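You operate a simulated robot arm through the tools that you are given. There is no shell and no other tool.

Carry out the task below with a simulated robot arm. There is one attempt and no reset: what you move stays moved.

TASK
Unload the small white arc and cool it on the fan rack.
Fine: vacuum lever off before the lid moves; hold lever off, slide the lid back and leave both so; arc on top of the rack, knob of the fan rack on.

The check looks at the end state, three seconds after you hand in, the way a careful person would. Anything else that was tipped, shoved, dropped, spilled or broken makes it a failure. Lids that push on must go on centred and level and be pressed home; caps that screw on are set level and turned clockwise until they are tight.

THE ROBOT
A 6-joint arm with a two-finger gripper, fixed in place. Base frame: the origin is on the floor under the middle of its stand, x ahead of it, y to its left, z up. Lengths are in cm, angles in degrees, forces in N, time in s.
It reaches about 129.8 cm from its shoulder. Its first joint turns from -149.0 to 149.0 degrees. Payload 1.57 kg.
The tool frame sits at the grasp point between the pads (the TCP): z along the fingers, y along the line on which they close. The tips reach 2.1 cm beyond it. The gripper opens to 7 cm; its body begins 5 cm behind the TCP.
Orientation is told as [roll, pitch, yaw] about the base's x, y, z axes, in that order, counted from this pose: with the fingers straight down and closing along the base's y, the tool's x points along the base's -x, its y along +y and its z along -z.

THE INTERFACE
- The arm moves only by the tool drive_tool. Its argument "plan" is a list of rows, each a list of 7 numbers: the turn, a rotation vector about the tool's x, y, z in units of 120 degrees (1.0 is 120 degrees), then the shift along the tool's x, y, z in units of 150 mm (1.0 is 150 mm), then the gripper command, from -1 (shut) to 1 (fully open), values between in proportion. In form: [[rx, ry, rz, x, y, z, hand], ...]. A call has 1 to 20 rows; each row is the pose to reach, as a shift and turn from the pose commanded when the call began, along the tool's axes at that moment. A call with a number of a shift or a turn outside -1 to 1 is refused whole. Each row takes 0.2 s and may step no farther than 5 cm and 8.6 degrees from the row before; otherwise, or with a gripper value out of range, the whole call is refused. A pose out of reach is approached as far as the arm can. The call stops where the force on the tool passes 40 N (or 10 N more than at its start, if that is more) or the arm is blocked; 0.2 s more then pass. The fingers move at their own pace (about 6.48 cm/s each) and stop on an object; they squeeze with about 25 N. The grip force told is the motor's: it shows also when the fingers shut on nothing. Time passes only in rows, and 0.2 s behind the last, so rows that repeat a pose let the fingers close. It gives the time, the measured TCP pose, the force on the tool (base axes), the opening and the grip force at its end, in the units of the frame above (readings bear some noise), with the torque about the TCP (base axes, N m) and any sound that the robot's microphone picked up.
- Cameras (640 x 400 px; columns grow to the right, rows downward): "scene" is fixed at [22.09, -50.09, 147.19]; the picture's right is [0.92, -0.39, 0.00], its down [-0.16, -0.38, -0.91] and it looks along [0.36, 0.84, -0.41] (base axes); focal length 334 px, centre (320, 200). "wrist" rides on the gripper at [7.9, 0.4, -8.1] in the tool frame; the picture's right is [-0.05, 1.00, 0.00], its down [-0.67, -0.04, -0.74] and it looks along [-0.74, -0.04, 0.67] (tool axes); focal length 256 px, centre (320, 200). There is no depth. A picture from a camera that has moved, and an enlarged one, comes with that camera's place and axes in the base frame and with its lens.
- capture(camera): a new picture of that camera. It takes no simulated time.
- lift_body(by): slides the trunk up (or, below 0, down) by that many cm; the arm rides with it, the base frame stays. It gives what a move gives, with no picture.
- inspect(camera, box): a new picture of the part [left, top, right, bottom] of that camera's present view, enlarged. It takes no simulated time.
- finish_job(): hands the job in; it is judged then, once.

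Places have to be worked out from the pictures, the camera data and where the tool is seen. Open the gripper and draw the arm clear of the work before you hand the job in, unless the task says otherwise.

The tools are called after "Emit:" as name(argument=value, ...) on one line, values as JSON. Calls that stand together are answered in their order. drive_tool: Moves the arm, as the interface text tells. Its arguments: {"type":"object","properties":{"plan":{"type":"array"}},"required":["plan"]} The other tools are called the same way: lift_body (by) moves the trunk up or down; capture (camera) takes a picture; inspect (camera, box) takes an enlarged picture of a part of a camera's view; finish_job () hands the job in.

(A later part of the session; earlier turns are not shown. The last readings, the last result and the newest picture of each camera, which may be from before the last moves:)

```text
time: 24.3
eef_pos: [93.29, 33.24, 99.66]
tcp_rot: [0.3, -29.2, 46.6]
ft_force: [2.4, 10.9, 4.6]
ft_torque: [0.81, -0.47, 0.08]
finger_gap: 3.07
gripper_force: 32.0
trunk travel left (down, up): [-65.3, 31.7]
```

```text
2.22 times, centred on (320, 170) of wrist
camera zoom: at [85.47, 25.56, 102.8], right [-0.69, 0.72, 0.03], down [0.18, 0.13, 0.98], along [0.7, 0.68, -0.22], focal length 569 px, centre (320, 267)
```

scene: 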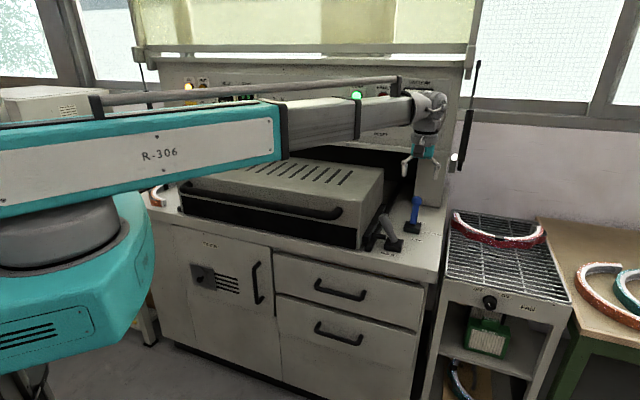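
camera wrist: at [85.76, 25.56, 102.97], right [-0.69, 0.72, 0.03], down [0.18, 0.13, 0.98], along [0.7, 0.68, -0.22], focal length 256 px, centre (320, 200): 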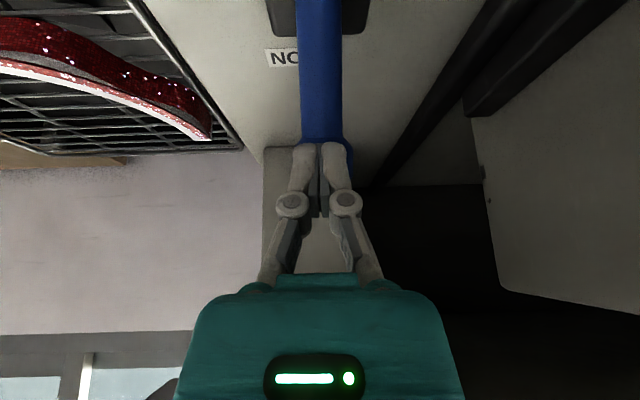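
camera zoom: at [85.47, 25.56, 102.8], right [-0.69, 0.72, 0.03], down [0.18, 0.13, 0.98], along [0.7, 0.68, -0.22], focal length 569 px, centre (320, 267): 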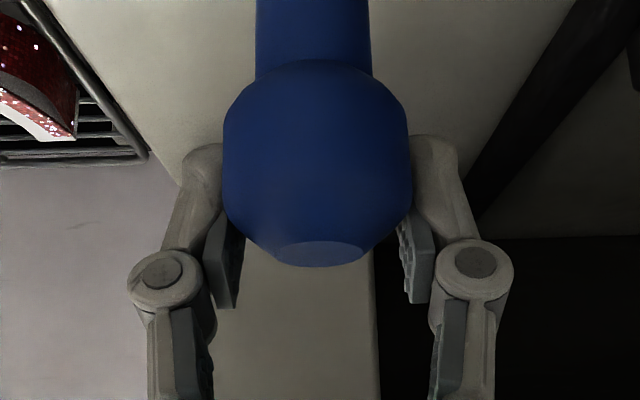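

The ball has crept toward the fingertips: I lifted more than the arc needs. I'll lower 1.1 cm to re-centre it, then keep pulling.

Emit:
lift_body(by=-1.1)

Emit:
drive_tool(plan=[[0, 0, 0, 0.035, 0, -0.0195, -1], [0, 0, 0, 0.07, 0, -0.039, -1]])

Emit:
inspect(camera="wrist", box=[220, 80, 420, 260])

Emit:
inspect(camera="scene", box=[380, 150, 460, 250])

```text
time: 24.9
eef_pos: [93.2, 33.11, 98.5]
tcp_rot: [0.2, -29.0, 46.6]
ft_force: [-0.3, 0.1, 0.9]
ft_torque: [-0.03, -0.01, 0.0]
finger_gap: 0.0
gripper_force: 28.1
trunk travel left (down, up): [-64.2, 32.8]
```

```text
time: 25.5
eef_pos: [92.51, 32.25, 98.38]
tcp_rot: [0.2, -29.1, 46.7]
ft_force: [-0.8, 0.6, -0.3]
ft_torque: [0.0, -0.01, -0.01]
finger_gap: 0.0
gripper_force: 29.1
trunk travel left (down, up): [-64.2, 32.8]
```

```text
2.22 times, centred on (320, 170) of wrist
camera zoom: at [84.59, 24.63, 101.66], right [-0.7, 0.72, 0.03], down [0.18, 0.13, 0.97], along [0.7, 0.68, -0.22], focal length 569 px, centre (320, 267)
```

zoom: 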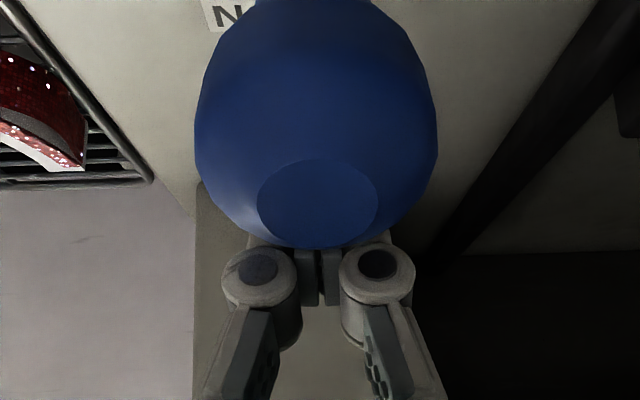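

```text
4.00 times, centred on (420, 200) of scene
camera zoom: at [22.09, -50.09, 147.19], right [0.92, -0.39, 0.0], down [-0.16, -0.38, -0.91], along [0.36, 0.84, -0.41], focal length 1335 px, centre (-80, 200)
```

zoom: 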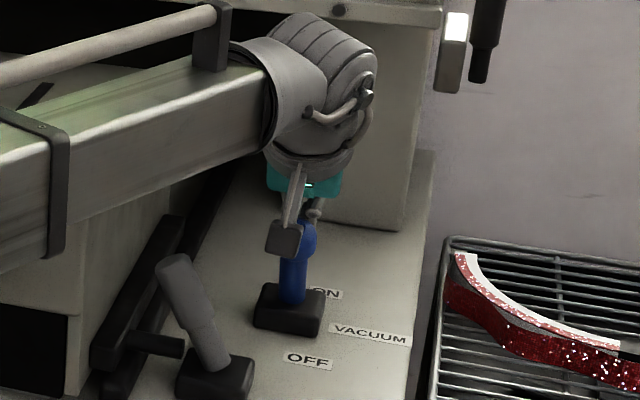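

The lever jumped past centre and the ball is now on the near side, with the closed fingers behind it — just right for pushing it toward OFF. I'll lower 1 cm for better purchase and draw the fingers forward in small rows.

Emit:
lift_body(by=-1.0)

Emit:
drive_tool(plan=[[0, 0, 0, 0.058, 0, -0.0325, -1], [0, 0, 0, 0.116, 0, -0.065, -1], [0, 0, 0, 0.174, 0, -0.0975, -1], [0, 0, 0, 0.232, 0, -0.13, -1], [0, 0, 0, 0.29, 0, -0.1625, -1]])

Emit:
inspect(camera="wrist", box=[200, 0, 440, 300])

Emit:
inspect(camera="scene", box=[380, 150, 460, 250])

```text
time: 26.1
eef_pos: [92.37, 32.29, 97.49]
tcp_rot: [0.3, -29.2, 46.5]
ft_force: [1.0, -0.1, -0.2]
ft_torque: [0.02, 0.0, -0.05]
finger_gap: 0.0
gripper_force: 28.7
trunk travel left (down, up): [-63.2, 33.8]
```

```text
time: 26.5
eef_pos: [92.42, 32.2, 97.49]
tcp_rot: [0.1, -30.1, 46.5]
ft_force: [9.2, 7.5, 6.3]
ft_torque: [0.07, 0.2, 0.11]
finger_gap: 0.6
gripper_force: 28.9
trunk travel left (down, up): [-63.2, 33.8]
stopped in row 2: the force on the tool passed its limit at 49 N (the readings are from after the stop); the commanded pose is now the measured one
```

```text
1.33 times, centred on (320, 150) of wrist
camera zoom: at [84.52, 24.54, 100.61], right [-0.7, 0.72, 0.03], down [0.17, 0.12, 0.98], along [0.7, 0.68, -0.2], focal length 341 px, centre (320, 267)
```

zoom: 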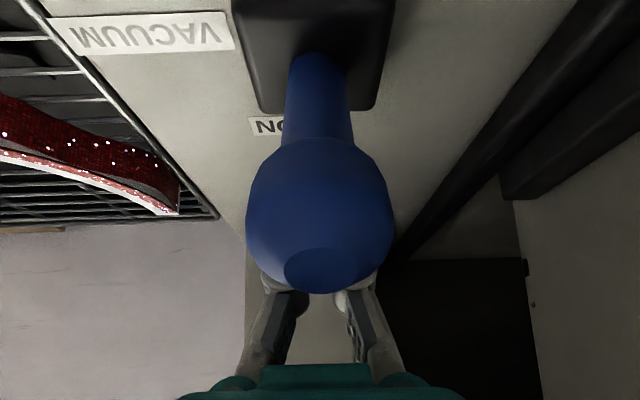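

```text
4.00 times, centred on (420, 200) of scene
camera zoom: at [22.09, -50.09, 147.19], right [0.92, -0.39, 0.0], down [-0.16, -0.38, -0.91], along [0.36, 0.84, -0.41], focal length 1335 px, centre (-80, 200)
```

zoom: 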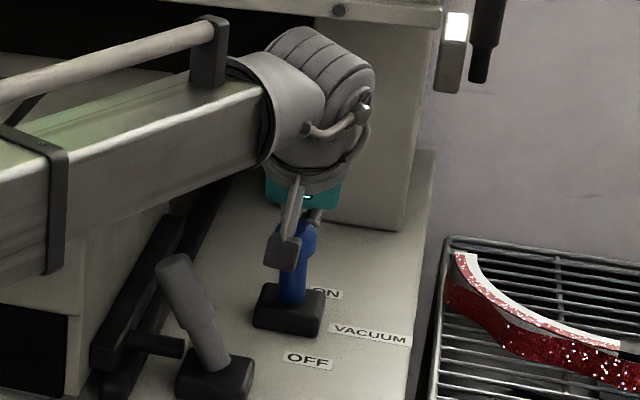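

The push hit the 40 N limit, partly because I moved fast (5 cm/s). I'll repeat it much slower, 0.3 cm per row, with the fingers staying shut behind the ball.

Emit:
drive_tool(plan=[[0, 0, 0, 0.0175, 0, -0.0098, -1], [0, 0, 0, 0.035, 0, -0.0195, -1], [0, 0, 0, 0.0525, 0, -0.0293, -1], [0, 0, 0, 0.07, 0, -0.039, -1], [0, 0, 0, 0.0875, 0, -0.0488, -1], [0, 0, 0, 0.105, 0, -0.0585, -1], [0, 0, 0, 0.1225, 0, -0.0683, -1], [0, 0, 0, 0.14, 0, -0.078, -1]])

Emit:
inspect(camera="wrist", box=[200, 0, 440, 300])

Emit:
inspect(camera="scene", box=[380, 150, 460, 250])

```text
time: 27.0
eef_pos: [92.41, 32.25, 97.61]
tcp_rot: [0.1, -30.4, 46.6]
ft_force: [8.3, 8.0, 6.0]
ft_torque: [0.03, 0.18, 0.09]
finger_gap: 0.6
gripper_force: 28.7
trunk travel left (down, up): [-63.2, 33.8]
stopped in row 2: the force on the tool passed its limit at 44 N (the readings are from after the stop); the commanded pose is now the measured one
```

```text
1.33 times, centred on (320, 150) of wrist
camera zoom: at [84.49, 24.51, 100.58], right [-0.69, 0.72, 0.03], down [0.16, 0.12, 0.98], along [0.7, 0.69, -0.2], focal length 341 px, centre (320, 267)
```

zoom: 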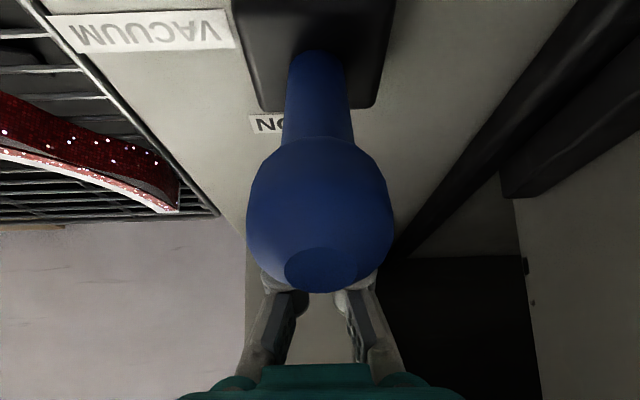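

```text
4.00 times, centred on (420, 200) of scene
camera zoom: at [22.09, -50.09, 147.19], right [0.92, -0.39, 0.0], down [-0.16, -0.38, -0.91], along [0.36, 0.84, -0.41], focal length 1335 px, centre (-80, 200)
```

zoom: 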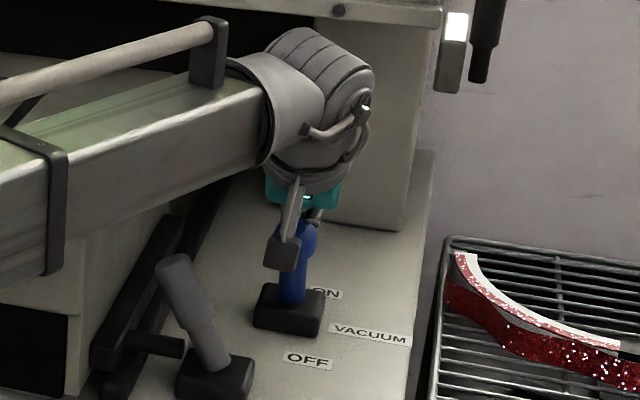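

The lever now looks to be leaning forward by about 24°, so it may already be at its OFF stop. I'll check the vacuum gauge and lever from the scene camera.

Emit:
inspect(camera="scene", box=[340, 60, 480, 150])

Emit:
capture(camera="scene")

```text
4.44 times, centred on (410, 105) of scene
camera zoom: at [22.09, -50.09, 147.19], right [0.92, -0.39, 0.0], down [-0.16, -0.38, -0.91], along [0.36, 0.84, -0.41], focal length 1483 px, centre (-80, 622)
```

zoom: 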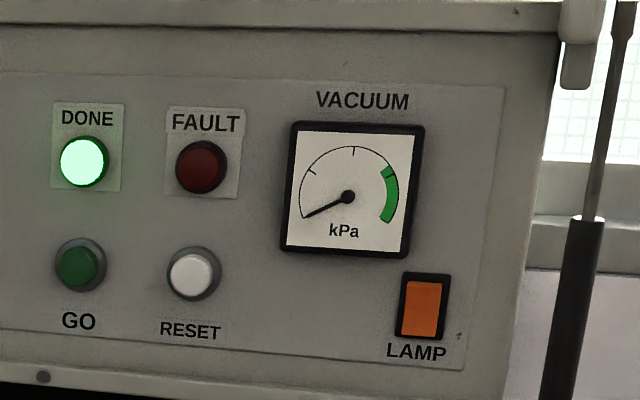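

```text
taken
```

scene: 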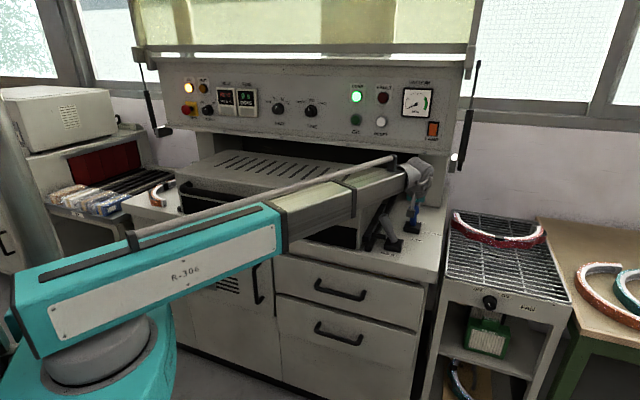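

The gauge has dropped to zero: vacuum is off and the lever rests at OFF. I'll ease the fingers 1.2 cm away from the ball and rise clear.

Emit:
drive_tool(plan=[[0, 0, 0, -0.035, 0, 0.0195, -1], [0, 0, 0, -0.07, 0, 0.039, -1]])

Emit:
lift_body(by=9)

Emit:
capture(camera="wrist")

Emit:
inspect(camera="scene", box=[360, 60, 460, 260])

```text
time: 27.6
eef_pos: [93.1, 32.85, 97.46]
tcp_rot: [0.0, -30.3, 46.6]
ft_force: [0.4, -0.3, 0.5]
ft_torque: [0.0, 0.03, 0.0]
finger_gap: 0.0
gripper_force: 29.1
trunk travel left (down, up): [-63.2, 33.8]
```

```text
time: 28.9
eef_pos: [93.09, 32.93, 106.65]
tcp_rot: [0.2, -30.4, 46.7]
ft_force: [0.6, 0.4, -0.1]
ft_torque: [-0.01, 0.0, 0.01]
finger_gap: 0.02
gripper_force: 28.7
trunk travel left (down, up): [-72.2, 24.8]
```

```text
taken
camera wrist: at [85.21, 25.17, 109.62], right [-0.69, 0.72, 0.03], down [0.16, 0.12, 0.98], along [0.7, 0.69, -0.2], focal length 256 px, centre (320, 200)
```

wrist: 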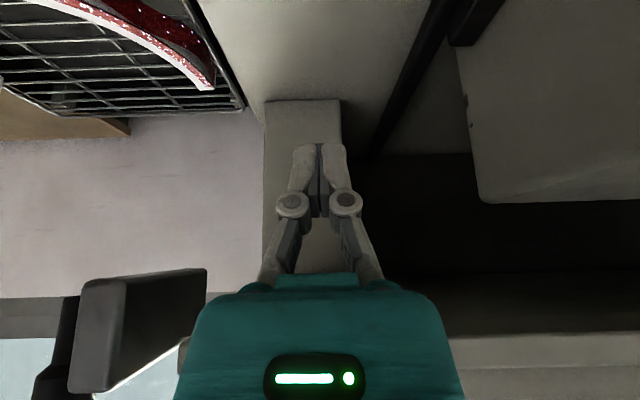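

```text
2.00 times, centred on (410, 160) of scene
camera zoom: at [22.09, -50.09, 147.19], right [0.92, -0.39, 0.0], down [-0.16, -0.38, -0.91], along [0.36, 0.84, -0.41], focal length 668 px, centre (140, 280)
```

zoom: 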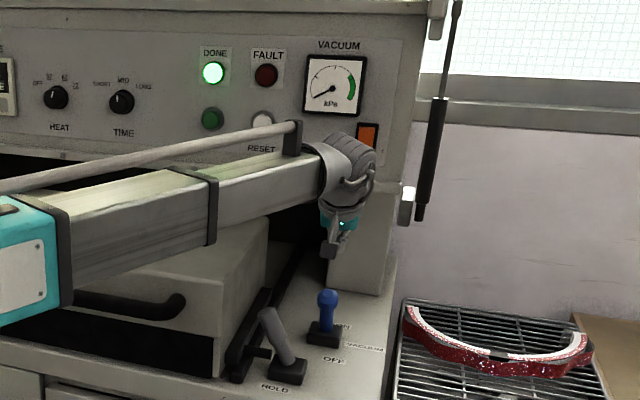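

Vacuum is off and the arm is clear. Next is the HOLD lever: I'll retract 15 cm, then swing the gripper to yaw ≈137° (camera on the right, fingers pointing toward the lid side) so the body stays away from the lid.

Emit:
drive_tool(plan=[[0, 0, 0, 0.1726, 0, -0.1009, -1], [0, 0, 0, 0.3452, 0, -0.2018, -1], [0, 0, 0, 0.5178, 0, -0.3027, -1], [0, 0, 0, 0.6904, 0, -0.4036, -1], [0, 0, 0, 0.863, 0, -0.5045, -1]])

Emit:
drive_tool(plan=[[-0.0315, 0, -0.054, 0, 0, 0, 0], [-0.063, 0, -0.108, 0, 0, 0, 1], [-0.0945, 0, -0.162, 0, 0, 0, 1], [-0.126, 0, -0.216, 0, 0, 0, 1], [-0.1575, 0, -0.27, 0, 0, 0, 1], [-0.189, 0, -0.324, 0, 0, 0, 1], [-0.2205, 0, -0.378, 0, 0, 0, 1], [-0.252, 0, -0.432, 0, 0, 0, 1], [-0.2835, 0, -0.486, 0, 0, 0, 1], [-0.315, 0, -0.54, 0, 0, 0, 1], [-0.3465, 0, -0.594, 0, 0, 0, 1], [-0.378, 0, -0.648, 0, 0, 0, 1]])

Emit:
capture(camera="wrist")

Emit:
capture(camera="scene")

```text
time: 30.1
eef_pos: [82.77, 22.09, 106.57]
tcp_rot: [0.2, -30.3, 46.5]
ft_force: [0.0, 0.0, 0.2]
ft_torque: [0.0, 0.03, 0.0]
finger_gap: 0.0
gripper_force: 28.7
trunk travel left (down, up): [-72.2, 24.8]
```

```text
time: 32.7
eef_pos: [82.83, 21.91, 106.53]
tcp_rot: [-0.2, -30.3, 136.9]
ft_force: [0.6, -0.2, -0.3]
ft_torque: [0.01, 0.01, 0.01]
finger_gap: 6.98
gripper_force: 0.1
trunk travel left (down, up): [-72.2, 24.8]
```

```text
taken
camera wrist: at [90.44, 14.16, 109.62], right [-0.72, -0.7, 0.02], down [-0.12, 0.16, 0.98], along [-0.69, 0.7, -0.2], focal length 256 px, centre (320, 200)
```

wrist: 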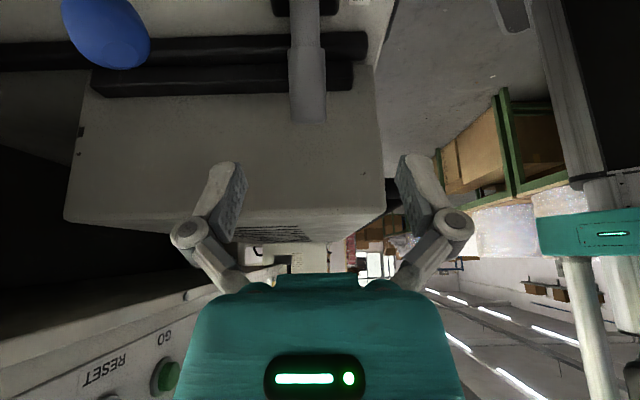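

```text
taken
```

scene: 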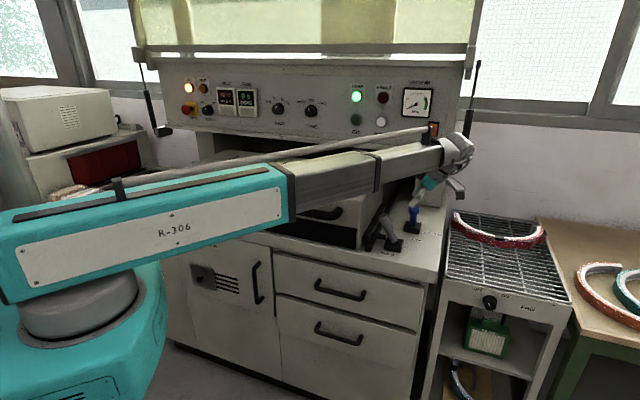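

I'll enlarge this side view to measure the HOLD handle and bars relative to the gripper.

Emit:
inspect(camera="wrist", box=[200, 0, 440, 150])

Emit:
inspect(camera="scene", box=[350, 150, 470, 260])

```text
2.67 times, centred on (320, 75) of wrist
camera zoom: at [90.44, 14.16, 109.62], right [-0.72, -0.7, 0.02], down [-0.12, 0.16, 0.98], along [-0.69, 0.7, -0.2], focal length 683 px, centre (320, 533)
```

zoom: 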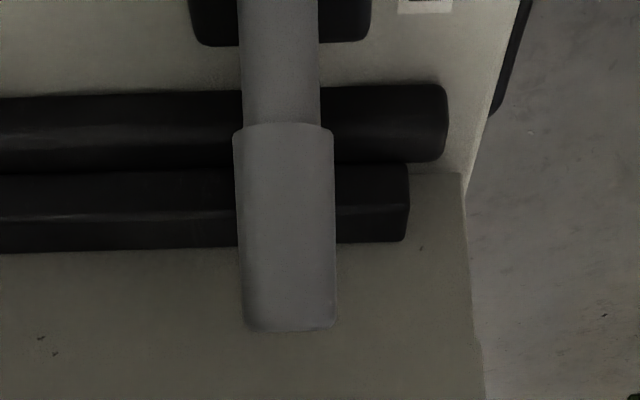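

```text
3.64 times, centred on (410, 205) of scene
camera zoom: at [22.09, -50.09, 147.19], right [0.92, -0.39, 0.0], down [-0.16, -0.38, -0.91], along [0.36, 0.84, -0.41], focal length 1214 px, centre (-7, 182)
```

zoom: 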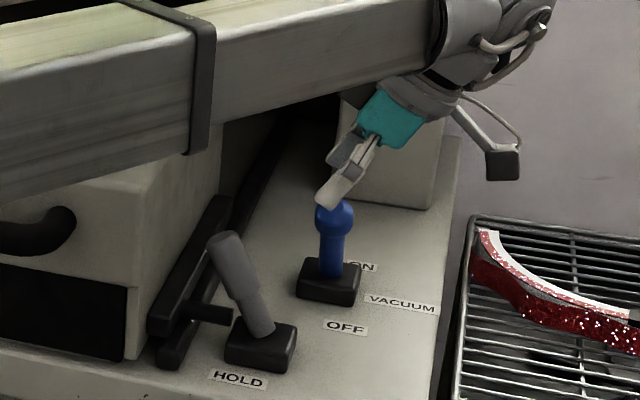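

The handle axis is at b≈73.6 with its tip around a≈37.5, z≈99.3 — about 8 cm further toward the lid from the gripper. I'll lower 8.6 cm here over the open counter, then look again.

Emit:
lift_body(by=-8.6)

Emit:
drive_tool(plan=[[0, 0, 0, -0.1, -0.04, 0.0584, 1], [0, 0, 0, -0.2, -0.08, 0.1168, 1], [0, 0, 0, -0.2, -0.08, 0.1168, 1]])

Emit:
capture(camera="wrist")

Emit:
inspect(camera="scene", box=[350, 150, 470, 260])

```text
time: 33.9
eef_pos: [82.85, 21.94, 97.96]
tcp_rot: [-0.1, -30.4, 136.9]
ft_force: [0.1, -0.5, 0.9]
ft_torque: [0.0, 0.01, 0.01]
finger_gap: 6.99
gripper_force: 0.2
trunk travel left (down, up): [-63.6, 33.4]
```

```text
time: 34.7
eef_pos: [81.0, 25.57, 98.08]
tcp_rot: [-0.1, -30.2, 136.9]
ft_force: [-0.4, 0.0, 0.2]
ft_torque: [0.02, 0.04, -0.02]
finger_gap: 7.0
gripper_force: 0.1
trunk travel left (down, up): [-63.6, 33.4]
```

```text
taken
camera wrist: at [88.62, 17.68, 101.03], right [-0.72, -0.7, 0.02], down [-0.12, 0.16, 0.98], along [-0.68, 0.7, -0.2], focal length 256 px, centre (320, 200)
```

wrist: 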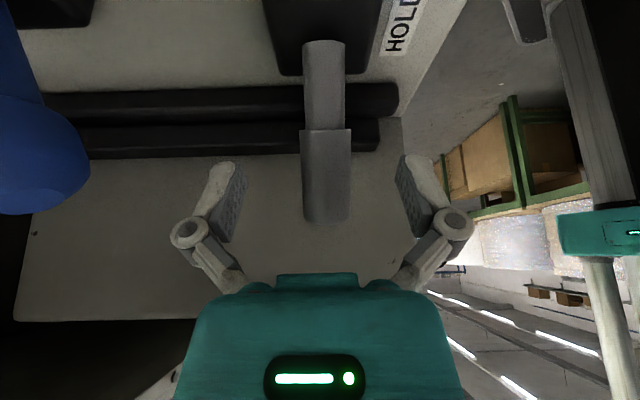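

```text
3.64 times, centred on (410, 205) of scene
camera zoom: at [22.09, -50.09, 147.19], right [0.92, -0.39, 0.0], down [-0.16, -0.38, -0.91], along [0.36, 0.84, -0.41], focal length 1214 px, centre (-7, 182)
```

zoom: 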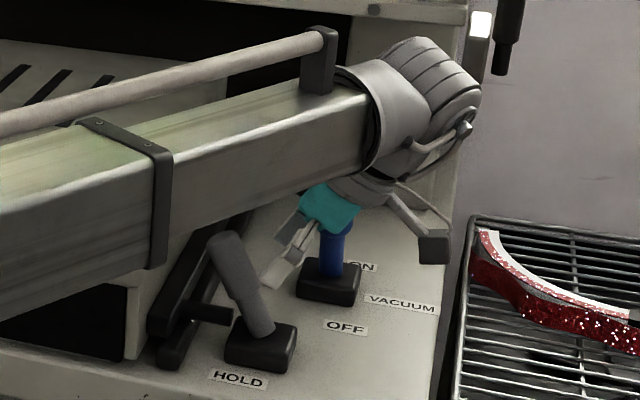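

The handle (2.7 cm thick, z 94.5–99.4) is 2.4 cm beyond the grasp point and well centred between the fingers. I'll move 2.7 cm further and close on it.

Emit:
drive_tool(plan=[[0, 0, 0, -0.078, 0, 0.0454, 1], [0, 0, 0, -0.1554, 0, 0.0908, 1], [0, 0, 0, -0.1554, 0, 0.0908, 0.3], [0, 0, 0, -0.1554, 0, 0.0908, -0.4], [0, 0, 0, -0.1554, 0, 0.0908, -1], [0, 0, 0, -0.1554, 0, 0.0908, -1]])

Emit:
capture(camera="wrist")

Emit:
inspect(camera="scene", box=[350, 150, 470, 260])

```text
time: 36.1
eef_pos: [78.84, 27.09, 97.97]
tcp_rot: [0.0, -30.4, 136.8]
ft_force: [-2.9, -3.4, -1.8]
ft_torque: [0.05, 0.07, -0.02]
finger_gap: 2.96
gripper_force: 31.8
trunk travel left (down, up): [-63.6, 33.4]
```

```text
taken
camera wrist: at [86.54, 19.32, 101.04], right [-0.72, -0.7, 0.03], down [-0.12, 0.16, 0.98], along [-0.68, 0.7, -0.2], focal length 256 px, centre (320, 200)
```

wrist: 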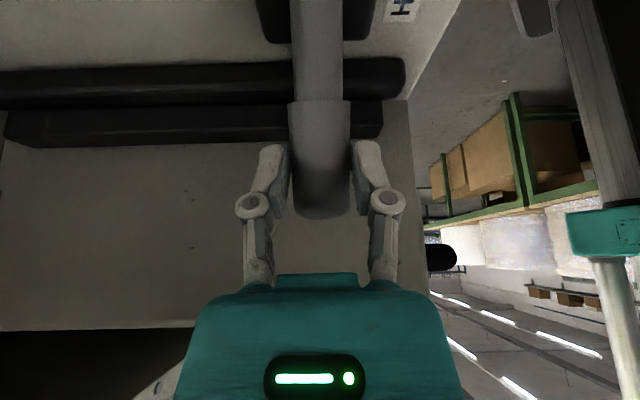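

```text
3.64 times, centred on (410, 205) of scene
camera zoom: at [22.09, -50.09, 147.19], right [0.92, -0.39, 0.0], down [-0.16, -0.38, -0.91], along [0.36, 0.84, -0.41], focal length 1214 px, centre (-7, 182)
```

zoom: 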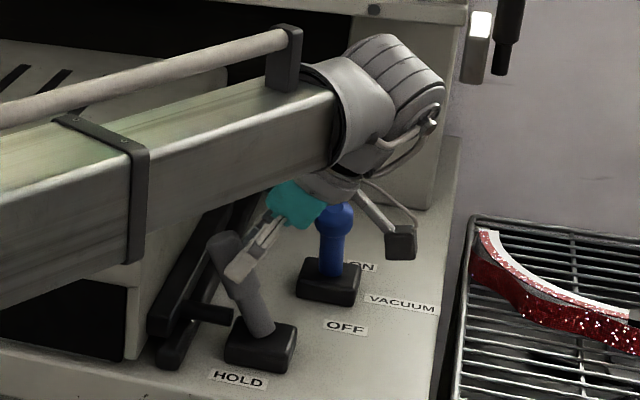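

The handle is gripped. I'll pull it away from the lid (+u) in small stages with slight lifts, watching the force and grip.

Emit:
drive_tool(plan=[[0, 0, 0, 0.0288, 0, -0.0168, -1], [0, 0, 0, 0.0576, 0, -0.0336, -1]])

Emit:
lift_body(by=0.3)

Emit:
drive_tool(plan=[[0, 0, 0, 0.0288, 0, -0.0168, -1], [0, 0, 0, 0.0576, 0, -0.0336, -1]])

Emit:
capture(camera="wrist")

```text
time: 36.7
eef_pos: [79.39, 26.6, 98.19]
tcp_rot: [-0.3, -30.4, 136.8]
ft_force: [-16.4, 7.2, 11.2]
ft_torque: [0.45, 0.64, 0.02]
finger_gap: 2.94
gripper_force: 31.7
trunk travel left (down, up): [-63.6, 33.4]
```

```text
time: 37.2
eef_pos: [79.75, 26.39, 98.33]
tcp_rot: [-0.1, -30.2, 136.7]
ft_force: [-17.0, -4.1, -9.0]
ft_torque: [0.13, 0.43, 0.17]
finger_gap: 2.85
gripper_force: 31.9
trunk travel left (down, up): [-63.9, 33.1]
```

```text
time: 37.8
eef_pos: [80.6, 25.83, 98.41]
tcp_rot: [-0.3, -30.4, 136.7]
ft_force: [0.1, 0.3, 0.7]
ft_torque: [-0.03, -0.03, -0.01]
finger_gap: 0.0
gripper_force: 27.8
trunk travel left (down, up): [-63.9, 33.1]
```

```text
taken
camera wrist: at [88.23, 17.98, 101.37], right [-0.72, -0.69, 0.02], down [-0.12, 0.16, 0.98], along [-0.68, 0.7, -0.2], focal length 256 px, centre (320, 200)
```

wrist: 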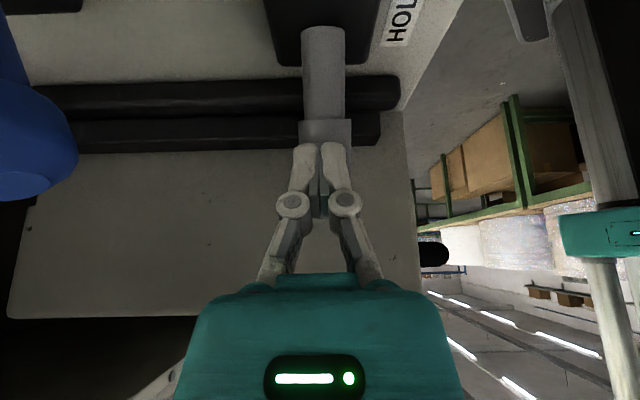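

The handle slipped out: its true diameter is about 3 cm, so it sat ~1 cm deeper than I aimed. I'll back off, reopen and re-grip deeper (TCP at a≈37.6).

Emit:
drive_tool(plan=[[0, 0, 0, 0.0432, 0, -0.0252, -1], [0, 0, 0, 0.0864, 0, -0.0504, -0.5], [0, 0, 0, 0.0864, 0, -0.0504, 0.3], [0, 0, 0, 0.0864, 0, -0.0504, 1], [0, 0, 0, 0.0864, 0, -0.0504, 1]])

Emit:
inspect(camera="wrist", box=[220, 80, 420, 260])

```text
time: 39.0
eef_pos: [81.53, 24.77, 98.45]
tcp_rot: [-0.1, -30.5, 136.8]
ft_force: [0.4, 0.3, -1.0]
ft_torque: [0.02, 0.0, -0.01]
finger_gap: 6.96
gripper_force: 0.1
trunk travel left (down, up): [-63.9, 33.1]
```

```text
2.22 times, centred on (320, 170) of wrist
camera zoom: at [89.2, 16.91, 101.33], right [-0.72, -0.7, 0.02], down [-0.12, 0.16, 0.98], along [-0.69, 0.7, -0.2], focal length 569 px, centre (320, 267)
```

zoom: 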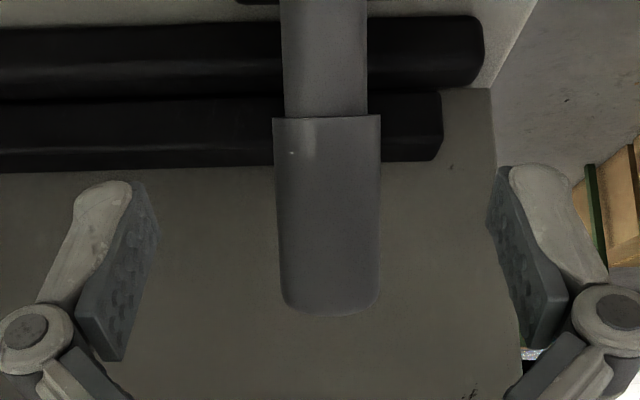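

The handle hasn't moved: tip at a≈37.3, z≈99.2. I'll lower 0.8 cm, go 5.3 cm forward so the pads reach past its axis, and close.

Emit:
lift_body(by=-0.8)

Emit:
drive_tool(plan=[[0, 0, 0, -0.1, 0, 0.0584, 1], [0, 0, 0, -0.2, 0, 0.1168, 1], [0, 0, 0, -0.3051, 0, 0.1783, 1], [0, 0, 0, -0.3051, 0, 0.1783, 1], [0, 0, 0, -0.3051, 0, 0.1783, 0.3], [0, 0, 0, -0.3051, 0, 0.1783, -0.4], [0, 0, 0, -0.3051, 0, 0.1783, -1], [0, 0, 0, -0.3051, 0, 0.1783, -1]])

Emit:
inspect(camera="wrist", box=[220, 80, 420, 260])

```text
time: 39.6
eef_pos: [81.51, 24.66, 97.51]
tcp_rot: [-0.1, -30.4, 136.8]
ft_force: [-0.8, 0.4, -0.1]
ft_torque: [0.0, -0.01, 0.02]
finger_gap: 7.02
gripper_force: 0.1
trunk travel left (down, up): [-63.1, 33.9]
```

```text
time: 41.4
eef_pos: [77.66, 28.23, 97.68]
tcp_rot: [-0.2, -30.3, 136.8]
ft_force: [-3.0, -2.2, -0.8]
ft_torque: [-0.01, 0.08, -0.04]
finger_gap: 2.84
gripper_force: 32.1
trunk travel left (down, up): [-63.1, 33.9]
```

```text
2.22 times, centred on (320, 170) of wrist
camera zoom: at [85.28, 20.51, 100.54], right [-0.72, -0.7, 0.03], down [-0.12, 0.16, 0.98], along [-0.68, 0.7, -0.2], focal length 569 px, centre (320, 267)
```

zoom: 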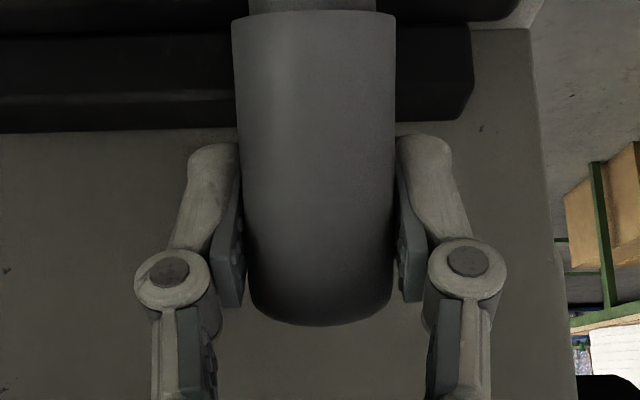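

Now the handle sits in front of the pads' centre (apparent distance ≈10.8 cm vs 11.3 for the grasp point). I'll pull away from the lid slowly.

Emit:
drive_tool(plan=[[0, 0, 0, 0.02, 0, -0.0117, -1], [0, 0, 0, 0.04, 0, -0.0234, -1], [0, 0, 0, 0.06, 0, -0.035, -1], [0, 0, 0, 0.08, 0, -0.0467, -1]])

Emit:
inspect(camera="wrist", box=[220, 80, 420, 260])

```text
time: 42.4
eef_pos: [78.49, 27.48, 97.77]
tcp_rot: [-0.3, -30.4, 136.9]
ft_force: [-17.6, 14.7, 12.5]
ft_torque: [0.51, 0.7, 0.02]
finger_gap: 2.89
gripper_force: 32.2
trunk travel left (down, up): [-63.1, 33.9]
```

```text
2.22 times, centred on (320, 170) of wrist
camera zoom: at [86.07, 19.74, 100.74], right [-0.72, -0.7, 0.02], down [-0.12, 0.16, 0.98], along [-0.69, 0.7, -0.2], focal length 569 px, centre (320, 267)
```

zoom: 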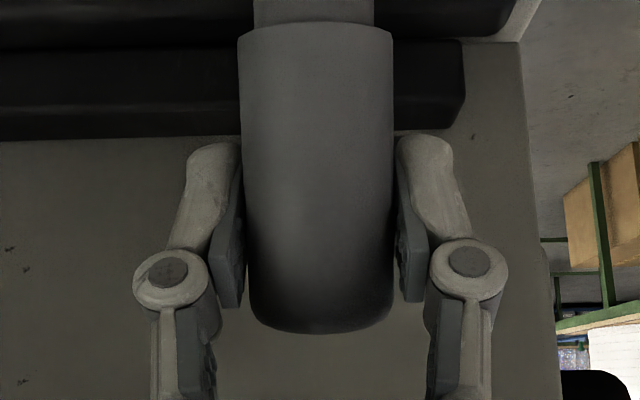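

The lever is following with the grip intact. I'll continue with small lifts between pulls.

Emit:
lift_body(by=0.3)

Emit:
drive_tool(plan=[[0, 0, 0, 0.02, 0, -0.0117, -1], [0, 0, 0, 0.04, 0, -0.0234, -1], [0, 0, 0, 0.06, 0, -0.035, -1], [0, 0, 0, 0.08, 0, -0.0467, -1]])

Emit:
inspect(camera="wrist", box=[220, 80, 420, 260])

```text
time: 42.9
eef_pos: [78.64, 27.39, 97.86]
tcp_rot: [-0.1, -30.1, 136.7]
ft_force: [-18.5, 2.6, -10.5]
ft_torque: [0.55, 0.84, -0.05]
finger_gap: 2.88
gripper_force: 32.0
trunk travel left (down, up): [-63.4, 33.6]
```

```text
time: 43.9
eef_pos: [79.47, 26.63, 98.01]
tcp_rot: [-0.2, -30.4, 136.9]
ft_force: [-21.0, 8.7, 8.2]
ft_torque: [0.77, 0.98, -0.03]
finger_gap: 2.9
gripper_force: 32.1
trunk travel left (down, up): [-63.4, 33.6]
```

```text
2.22 times, centred on (320, 170) of wrist
camera zoom: at [87.06, 18.77, 101.04], right [-0.72, -0.7, 0.02], down [-0.12, 0.16, 0.98], along [-0.69, 0.7, -0.2], focal length 569 px, centre (320, 267)
```

zoom: 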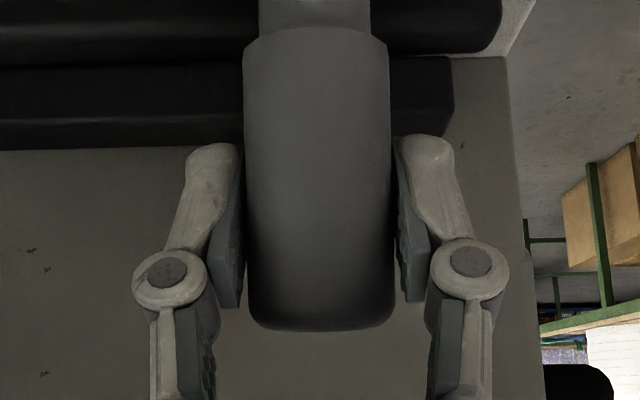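

Still following (TCP a≈39.9, gap 2.9). Continuing.

Emit:
lift_body(by=0.2)

Emit:
drive_tool(plan=[[0, 0, 0, 0.02, 0, -0.0117, -1], [0, 0, 0, 0.04, 0, -0.0234, -1], [0, 0, 0, 0.06, 0, -0.035, -1], [0, 0, 0, 0.08, 0, -0.0467, -1]])

Emit:
inspect(camera="wrist", box=[220, 80, 420, 260])

Emit:
inspect(camera="scene", box=[350, 170, 450, 260])

```text
time: 44.4
eef_pos: [79.63, 26.42, 98.16]
tcp_rot: [0.1, -30.3, 136.8]
ft_force: [-22.6, 1.1, -10.8]
ft_torque: [0.7, 0.99, -0.03]
finger_gap: 2.92
gripper_force: 31.9
trunk travel left (down, up): [-63.6, 33.4]
```

```text
time: 45.4
eef_pos: [80.55, 25.53, 98.19]
tcp_rot: [-0.2, -30.4, 136.8]
ft_force: [-17.8, -0.2, 2.6]
ft_torque: [0.46, 0.94, 0.03]
finger_gap: 2.95
gripper_force: 32.2
trunk travel left (down, up): [-63.6, 33.4]
```

```text
2.22 times, centred on (320, 170) of wrist
camera zoom: at [88.2, 17.62, 101.19], right [-0.72, -0.7, 0.03], down [-0.12, 0.16, 0.98], along [-0.69, 0.7, -0.2], focal length 569 px, centre (320, 267)
```

zoom: 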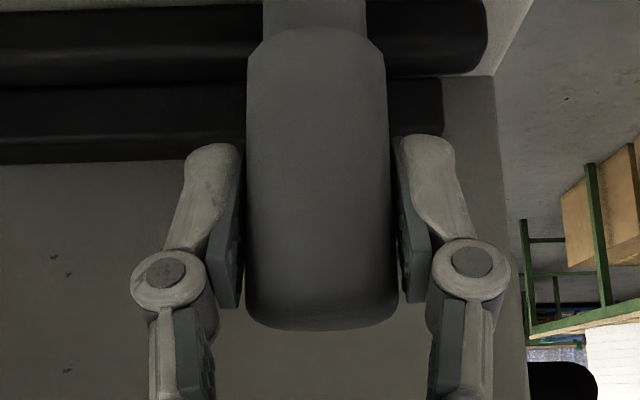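

```text
4.44 times, centred on (400, 215) of scene
camera zoom: at [22.09, -50.09, 147.19], right [0.92, -0.39, 0.0], down [-0.16, -0.38, -0.91], along [0.36, 0.84, -0.41], focal length 1483 px, centre (-36, 133)
```

zoom: 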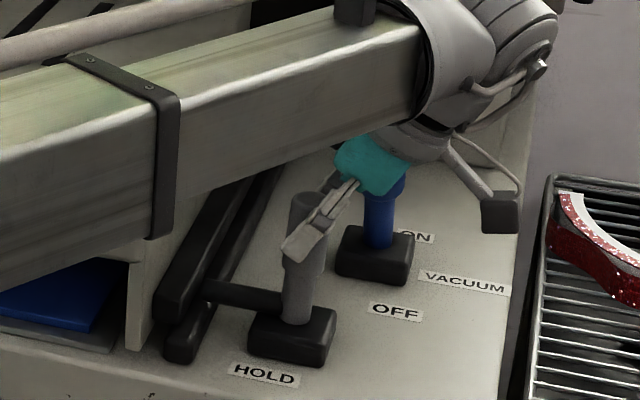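

The lever is now about vertical. Something blue has come into view at the lid's front, so I'll check the whole scene before continuing.

Emit:
capture(camera="scene")

Emit:
inspect(camera="scene", box=[160, 140, 380, 280])

```text
taken
```

scene: 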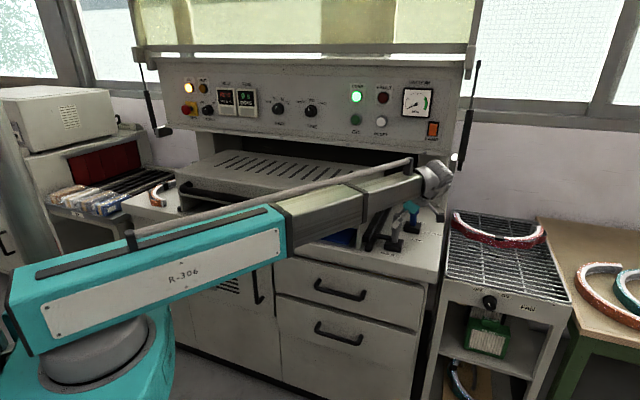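

```text
2.86 times, centred on (270, 210) of scene
camera zoom: at [22.09, -50.09, 147.19], right [0.92, -0.39, 0.0], down [-0.16, -0.38, -0.91], along [0.36, 0.84, -0.41], focal length 954 px, centre (463, 171)
```

zoom: 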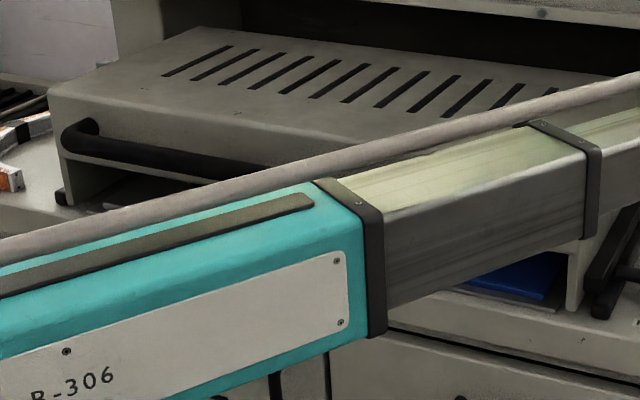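

That's just the deflated membrane revealing a blue tray under the lid, as expected with the vacuum off. I'll continue moving the HOLD lever to its far side.

Emit:
drive_tool(plan=[[0, 0, 0, 0.02, 0, -0.0117, -1], [0, 0, 0, 0.04, 0, -0.0234, -1], [0, 0, 0, 0.06, 0, -0.035, -1], [0, 0, 0, 0.08, 0, -0.0467, -1], [0, 0, 0, 0.1, 0, -0.0584, -1]])

Emit:
inspect(camera="wrist", box=[220, 80, 420, 260])

Emit:
inspect(camera="scene", box=[350, 170, 450, 260])

```text
time: 46.6
eef_pos: [81.83, 24.12, 98.11]
tcp_rot: [0.1, -30.4, 136.8]
ft_force: [-25.7, -7.5, -13.2]
ft_torque: [0.41, 0.92, 0.05]
finger_gap: 2.93
gripper_force: 31.1
trunk travel left (down, up): [-63.6, 33.4]
```

```text
2.22 times, centred on (320, 170) of wrist
camera zoom: at [89.45, 16.43, 101.11], right [-0.72, -0.7, 0.03], down [-0.12, 0.16, 0.98], along [-0.69, 0.7, -0.2], focal length 569 px, centre (320, 267)
```

zoom: 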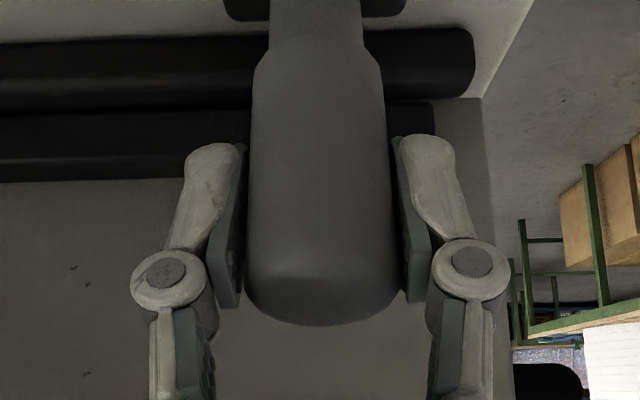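

```text
4.44 times, centred on (400, 215) of scene
camera zoom: at [22.09, -50.09, 147.19], right [0.92, -0.39, 0.0], down [-0.16, -0.38, -0.91], along [0.36, 0.84, -0.41], focal length 1483 px, centre (-36, 133)
```

zoom: 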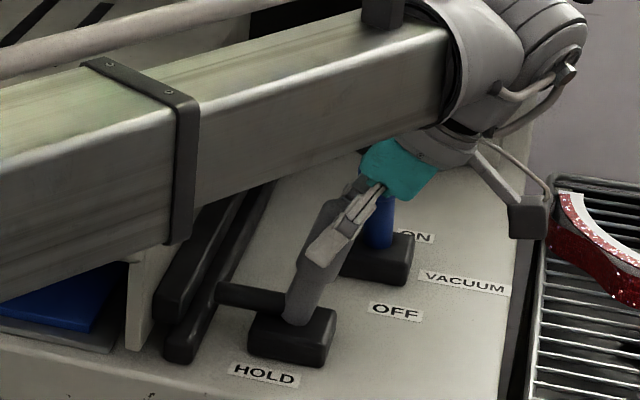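

The lever now leans to the right, following well. I'll lower a touch for the descending arc and keep pulling until it reaches the stop.

Emit:
lift_body(by=-0.4)

Emit:
drive_tool(plan=[[0, 0, 0, 0.02, 0, -0.0117, -1], [0, 0, 0, 0.04, 0, -0.0234, -1], [0, 0, 0, 0.06, 0, -0.035, -1], [0, 0, 0, 0.08, 0, -0.0467, -1], [0, 0, 0, 0.1, 0, -0.0584, -1]])

Emit:
inspect(camera="wrist", box=[220, 80, 420, 260])

Emit:
inspect(camera="scene", box=[350, 170, 450, 260])

```text
time: 47.2
eef_pos: [81.97, 24.06, 97.94]
tcp_rot: [-0.3, -30.4, 136.8]
ft_force: [-3.0, -13.5, 24.8]
ft_torque: [0.01, 0.43, 0.12]
finger_gap: 2.95
gripper_force: 32.1
trunk travel left (down, up): [-63.2, 33.8]
```

```text
time: 48.3
eef_pos: [82.75, 23.21, 97.63]
tcp_rot: [0.2, -30.6, 136.7]
ft_force: [-7.1, -0.1, -4.3]
ft_torque: [-0.17, -0.32, 0.03]
finger_gap: 2.95
gripper_force: 31.7
trunk travel left (down, up): [-63.2, 33.8]
stopped in row 5: the force on the tool passed its limit at 43 N (the readings are from after the stop); the commanded pose is now the measured one
```

```text
2.22 times, centred on (320, 170) of wrist
camera zoom: at [90.49, 15.43, 100.68], right [-0.72, -0.7, 0.03], down [-0.12, 0.16, 0.98], along [-0.69, 0.7, -0.2], focal length 569 px, centre (320, 267)
```

zoom: 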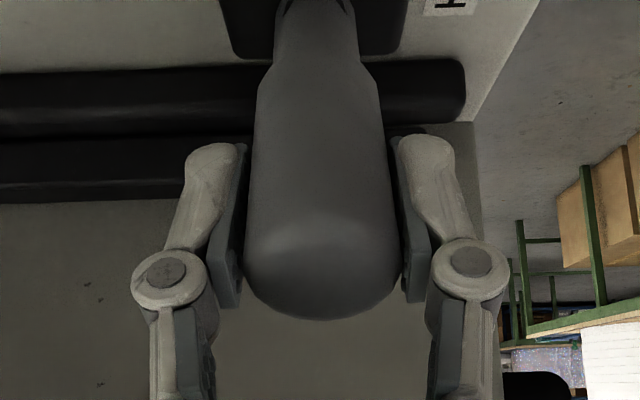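

```text
4.44 times, centred on (400, 215) of scene
camera zoom: at [22.09, -50.09, 147.19], right [0.92, -0.39, 0.0], down [-0.16, -0.38, -0.91], along [0.36, 0.84, -0.41], focal length 1483 px, centre (-36, 133)
```

zoom: 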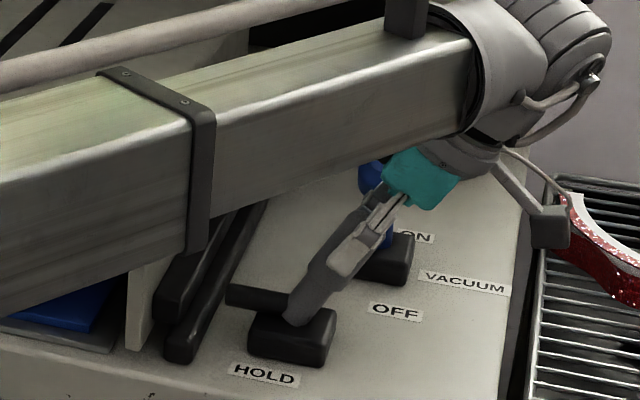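

The lever has reached its stop leaning away from the lid, and its pin has pulled back from the bar: hold is off. I'll open the fingers and rise clear.

Emit:
drive_tool(plan=[[0, 0, 0, 0, 0, 0, -0.3], [0, 0, 0, 0, 0, 0, 0.4], [0, 0, 0, 0, 0, 0, 1], [0, 0, 0, 0, 0, 0, 1]])

Emit:
lift_body(by=14)

Emit:
capture(camera="wrist")

Emit:
capture(camera="scene")

Emit:
inspect(camera="scene", box=[350, 170, 450, 260])

```text
time: 49.3
eef_pos: [82.91, 23.17, 97.63]
tcp_rot: [0.2, -30.5, 136.8]
ft_force: [-0.3, -0.1, 0.6]
ft_torque: [0.0, 0.02, 0.02]
finger_gap: 6.97
gripper_force: 0.1
trunk travel left (down, up): [-63.2, 33.8]
```

```text
time: 51.0
eef_pos: [82.89, 23.25, 111.69]
tcp_rot: [0.3, -30.4, 136.8]
ft_force: [-0.3, -0.8, -0.2]
ft_torque: [0.03, 0.01, -0.01]
finger_gap: 7.01
gripper_force: 0.1
trunk travel left (down, up): [-77.2, 19.8]
```

```text
taken
camera wrist: at [90.6, 15.45, 114.61], right [-0.72, -0.7, 0.03], down [-0.12, 0.16, 0.98], along [-0.69, 0.7, -0.2], focal length 256 px, centre (320, 200)
```

wrist: 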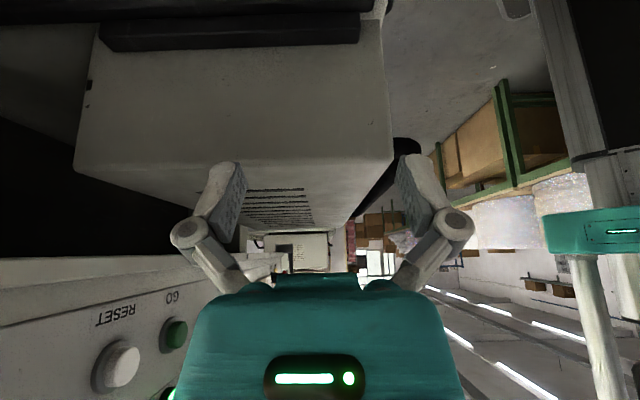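

```text
taken
```

scene: 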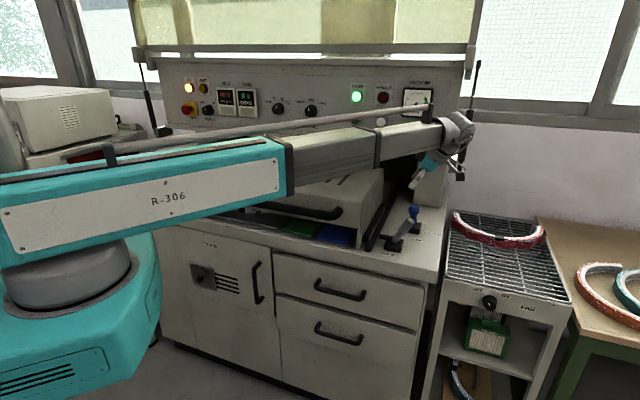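

```text
4.44 times, centred on (400, 215) of scene
camera zoom: at [22.09, -50.09, 147.19], right [0.92, -0.39, 0.0], down [-0.16, -0.38, -0.91], along [0.36, 0.84, -0.41], focal length 1483 px, centre (-36, 133)
```

zoom: 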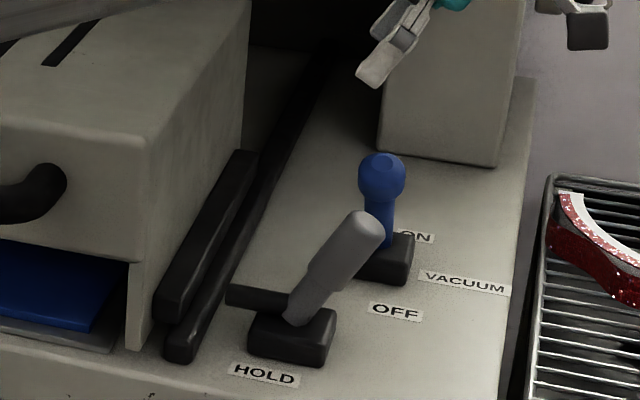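

Both levers are set (vacuum OFF, hold released) and standing freely. Now I'll swing back to yaw 47° and bring the fingers vertical, in the open space ahead of the machine.

Emit:
drive_tool(plan=[[0.0316, 0, 0.0539, 0, 0, 0, 1], [0.0632, 0, 0.1078, 0, 0, 0, 1], [0.0949, 0, 0.1618, 0, 0, 0, 1], [0.1265, 0, 0.2157, 0, 0, 0, 1], [0.1581, 0, 0.2696, 0, 0, 0, 0], [0.1897, 0, 0.3235, 0, 0, 0, -1], [0.2214, 0, 0.3774, 0, 0, 0, -1], [0.253, 0, 0.4313, 0, 0, 0, -1], [0.2846, 0, 0.4853, 0, 0, 0, -1], [0.3163, 0, 0.5392, 0, 0, 0, -1], [0.3479, 0, 0.5931, 0, 0, 0, -1], [0.3795, 0, 0.647, 0, 0, 0, -1]])

Emit:
drive_tool(plan=[[0, 0.0633, 0, 0.1586, 0, -0.0103, -1], [0, 0.1267, 0, 0.3147, 0, -0.042, -1], [0, 0.19, 0, 0.4651, 0, -0.0938, -1], [0, 0.2533, 0, 0.6073, 0, -0.165, -1], [0, 0.2533, 0, 0.6073, 0, -0.165, -1]])

Emit:
capture(camera="wrist")

Emit:
capture(camera="scene")

```text
time: 53.6
eef_pos: [82.95, 23.33, 111.54]
tcp_rot: [0.1, -30.3, 46.6]
ft_force: [-0.6, -0.1, 0.1]
ft_torque: [-0.01, 0.01, 0.01]
finger_gap: 0.0
gripper_force: 25.3
trunk travel left (down, up): [-77.2, 19.8]
```

```text
time: 54.8
eef_pos: [76.78, 16.6, 109.0]
tcp_rot: [0.1, 0.3, 46.7]
ft_force: [0.2, 0.5, 1.2]
ft_torque: [-0.01, -0.03, 0.03]
finger_gap: 0.0
gripper_force: 24.9
trunk travel left (down, up): [-77.2, 19.8]
```

```text
taken
camera wrist: at [70.95, 11.16, 117.24], right [-0.69, 0.72, 0.0], down [0.48, 0.46, 0.74], along [0.54, 0.51, -0.67], focal length 256 px, centre (320, 200)
```

wrist: 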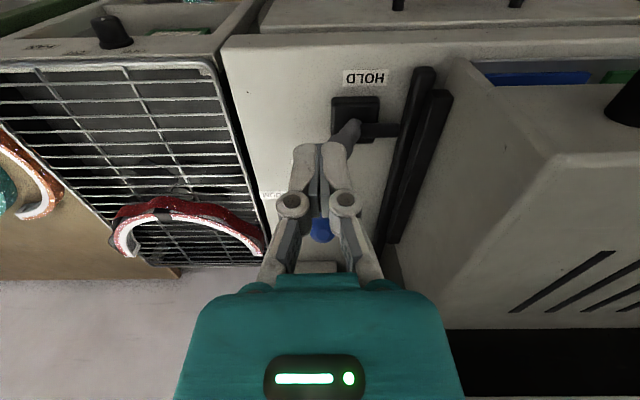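

```text
taken
```

scene: 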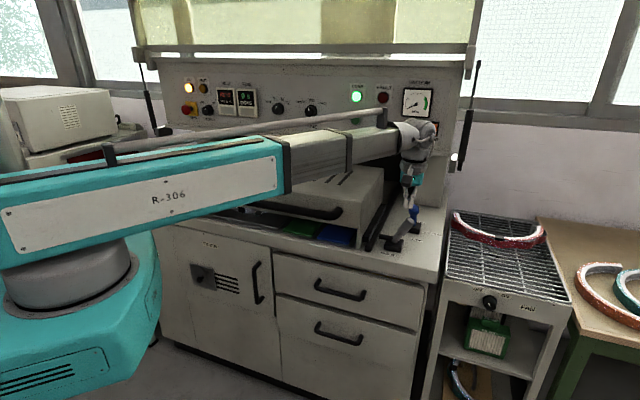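

I'll back straight out 15 cm in front of the machine and look at the lid's handle and the limits of boom retraction.

Emit:
drive_tool(plan=[[0, 0, 0, 0.25, 0, 0, -1], [0, 0, 0, 0.5, 0, 0, -1], [0, 0, 0, 0.75, 0, 0, -1], [0, 0, 0, 1.0, 0, 0, -1]])

Emit:
drive_tool(plan=[[0, 0, 0, 0, 0.25, 0, -1], [0, 0, 0, 0, 0.5, 0, -1], [0, 0, 0, 0, 0.75, 0, -1], [0, 0, 0, 0, 1.0, 0, -1]])

Emit:
capture(camera="wrist")

Emit:
capture(camera="scene")

```text
time: 55.8
eef_pos: [66.21, 5.74, 109.09]
tcp_rot: [0.1, 0.2, 46.7]
ft_force: [0.0, 0.2, 0.4]
ft_torque: [-0.02, 0.02, -0.02]
finger_gap: 0.02
gripper_force: 24.8
trunk travel left (down, up): [-77.2, 19.8]
```

```text
time: 56.8
eef_pos: [55.24, 16.1, 109.0]
tcp_rot: [0.0, 0.1, 46.8]
ft_force: [0.4, 1.0, -0.6]
ft_torque: [-0.02, 0.0, 0.0]
finger_gap: 0.0
gripper_force: 24.9
trunk travel left (down, up): [-77.2, 19.8]
```

```text
taken
camera wrist: at [49.48, 10.56, 117.24], right [-0.69, 0.72, 0.0], down [0.48, 0.46, 0.74], along [0.54, 0.51, -0.67], focal length 256 px, centre (320, 200)
```

wrist: 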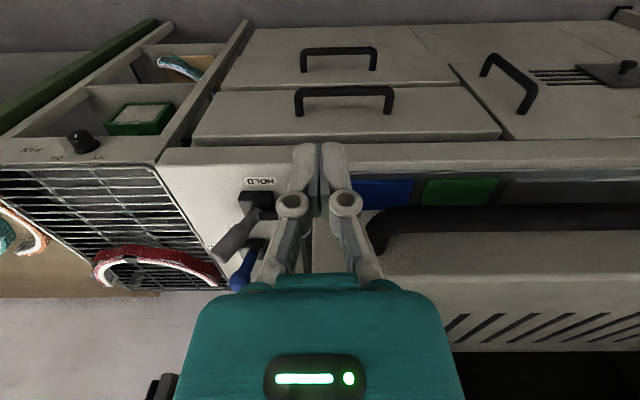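

```text
taken
```

scene: 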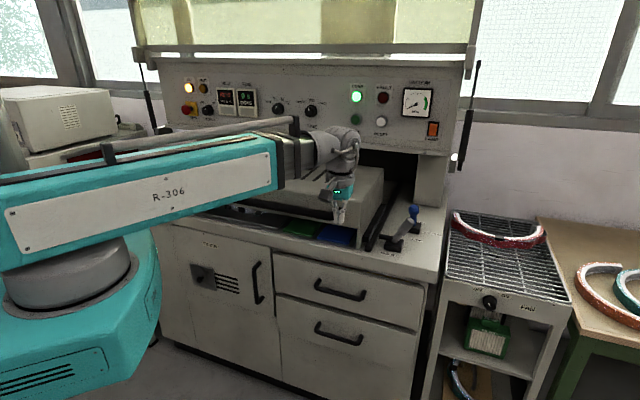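

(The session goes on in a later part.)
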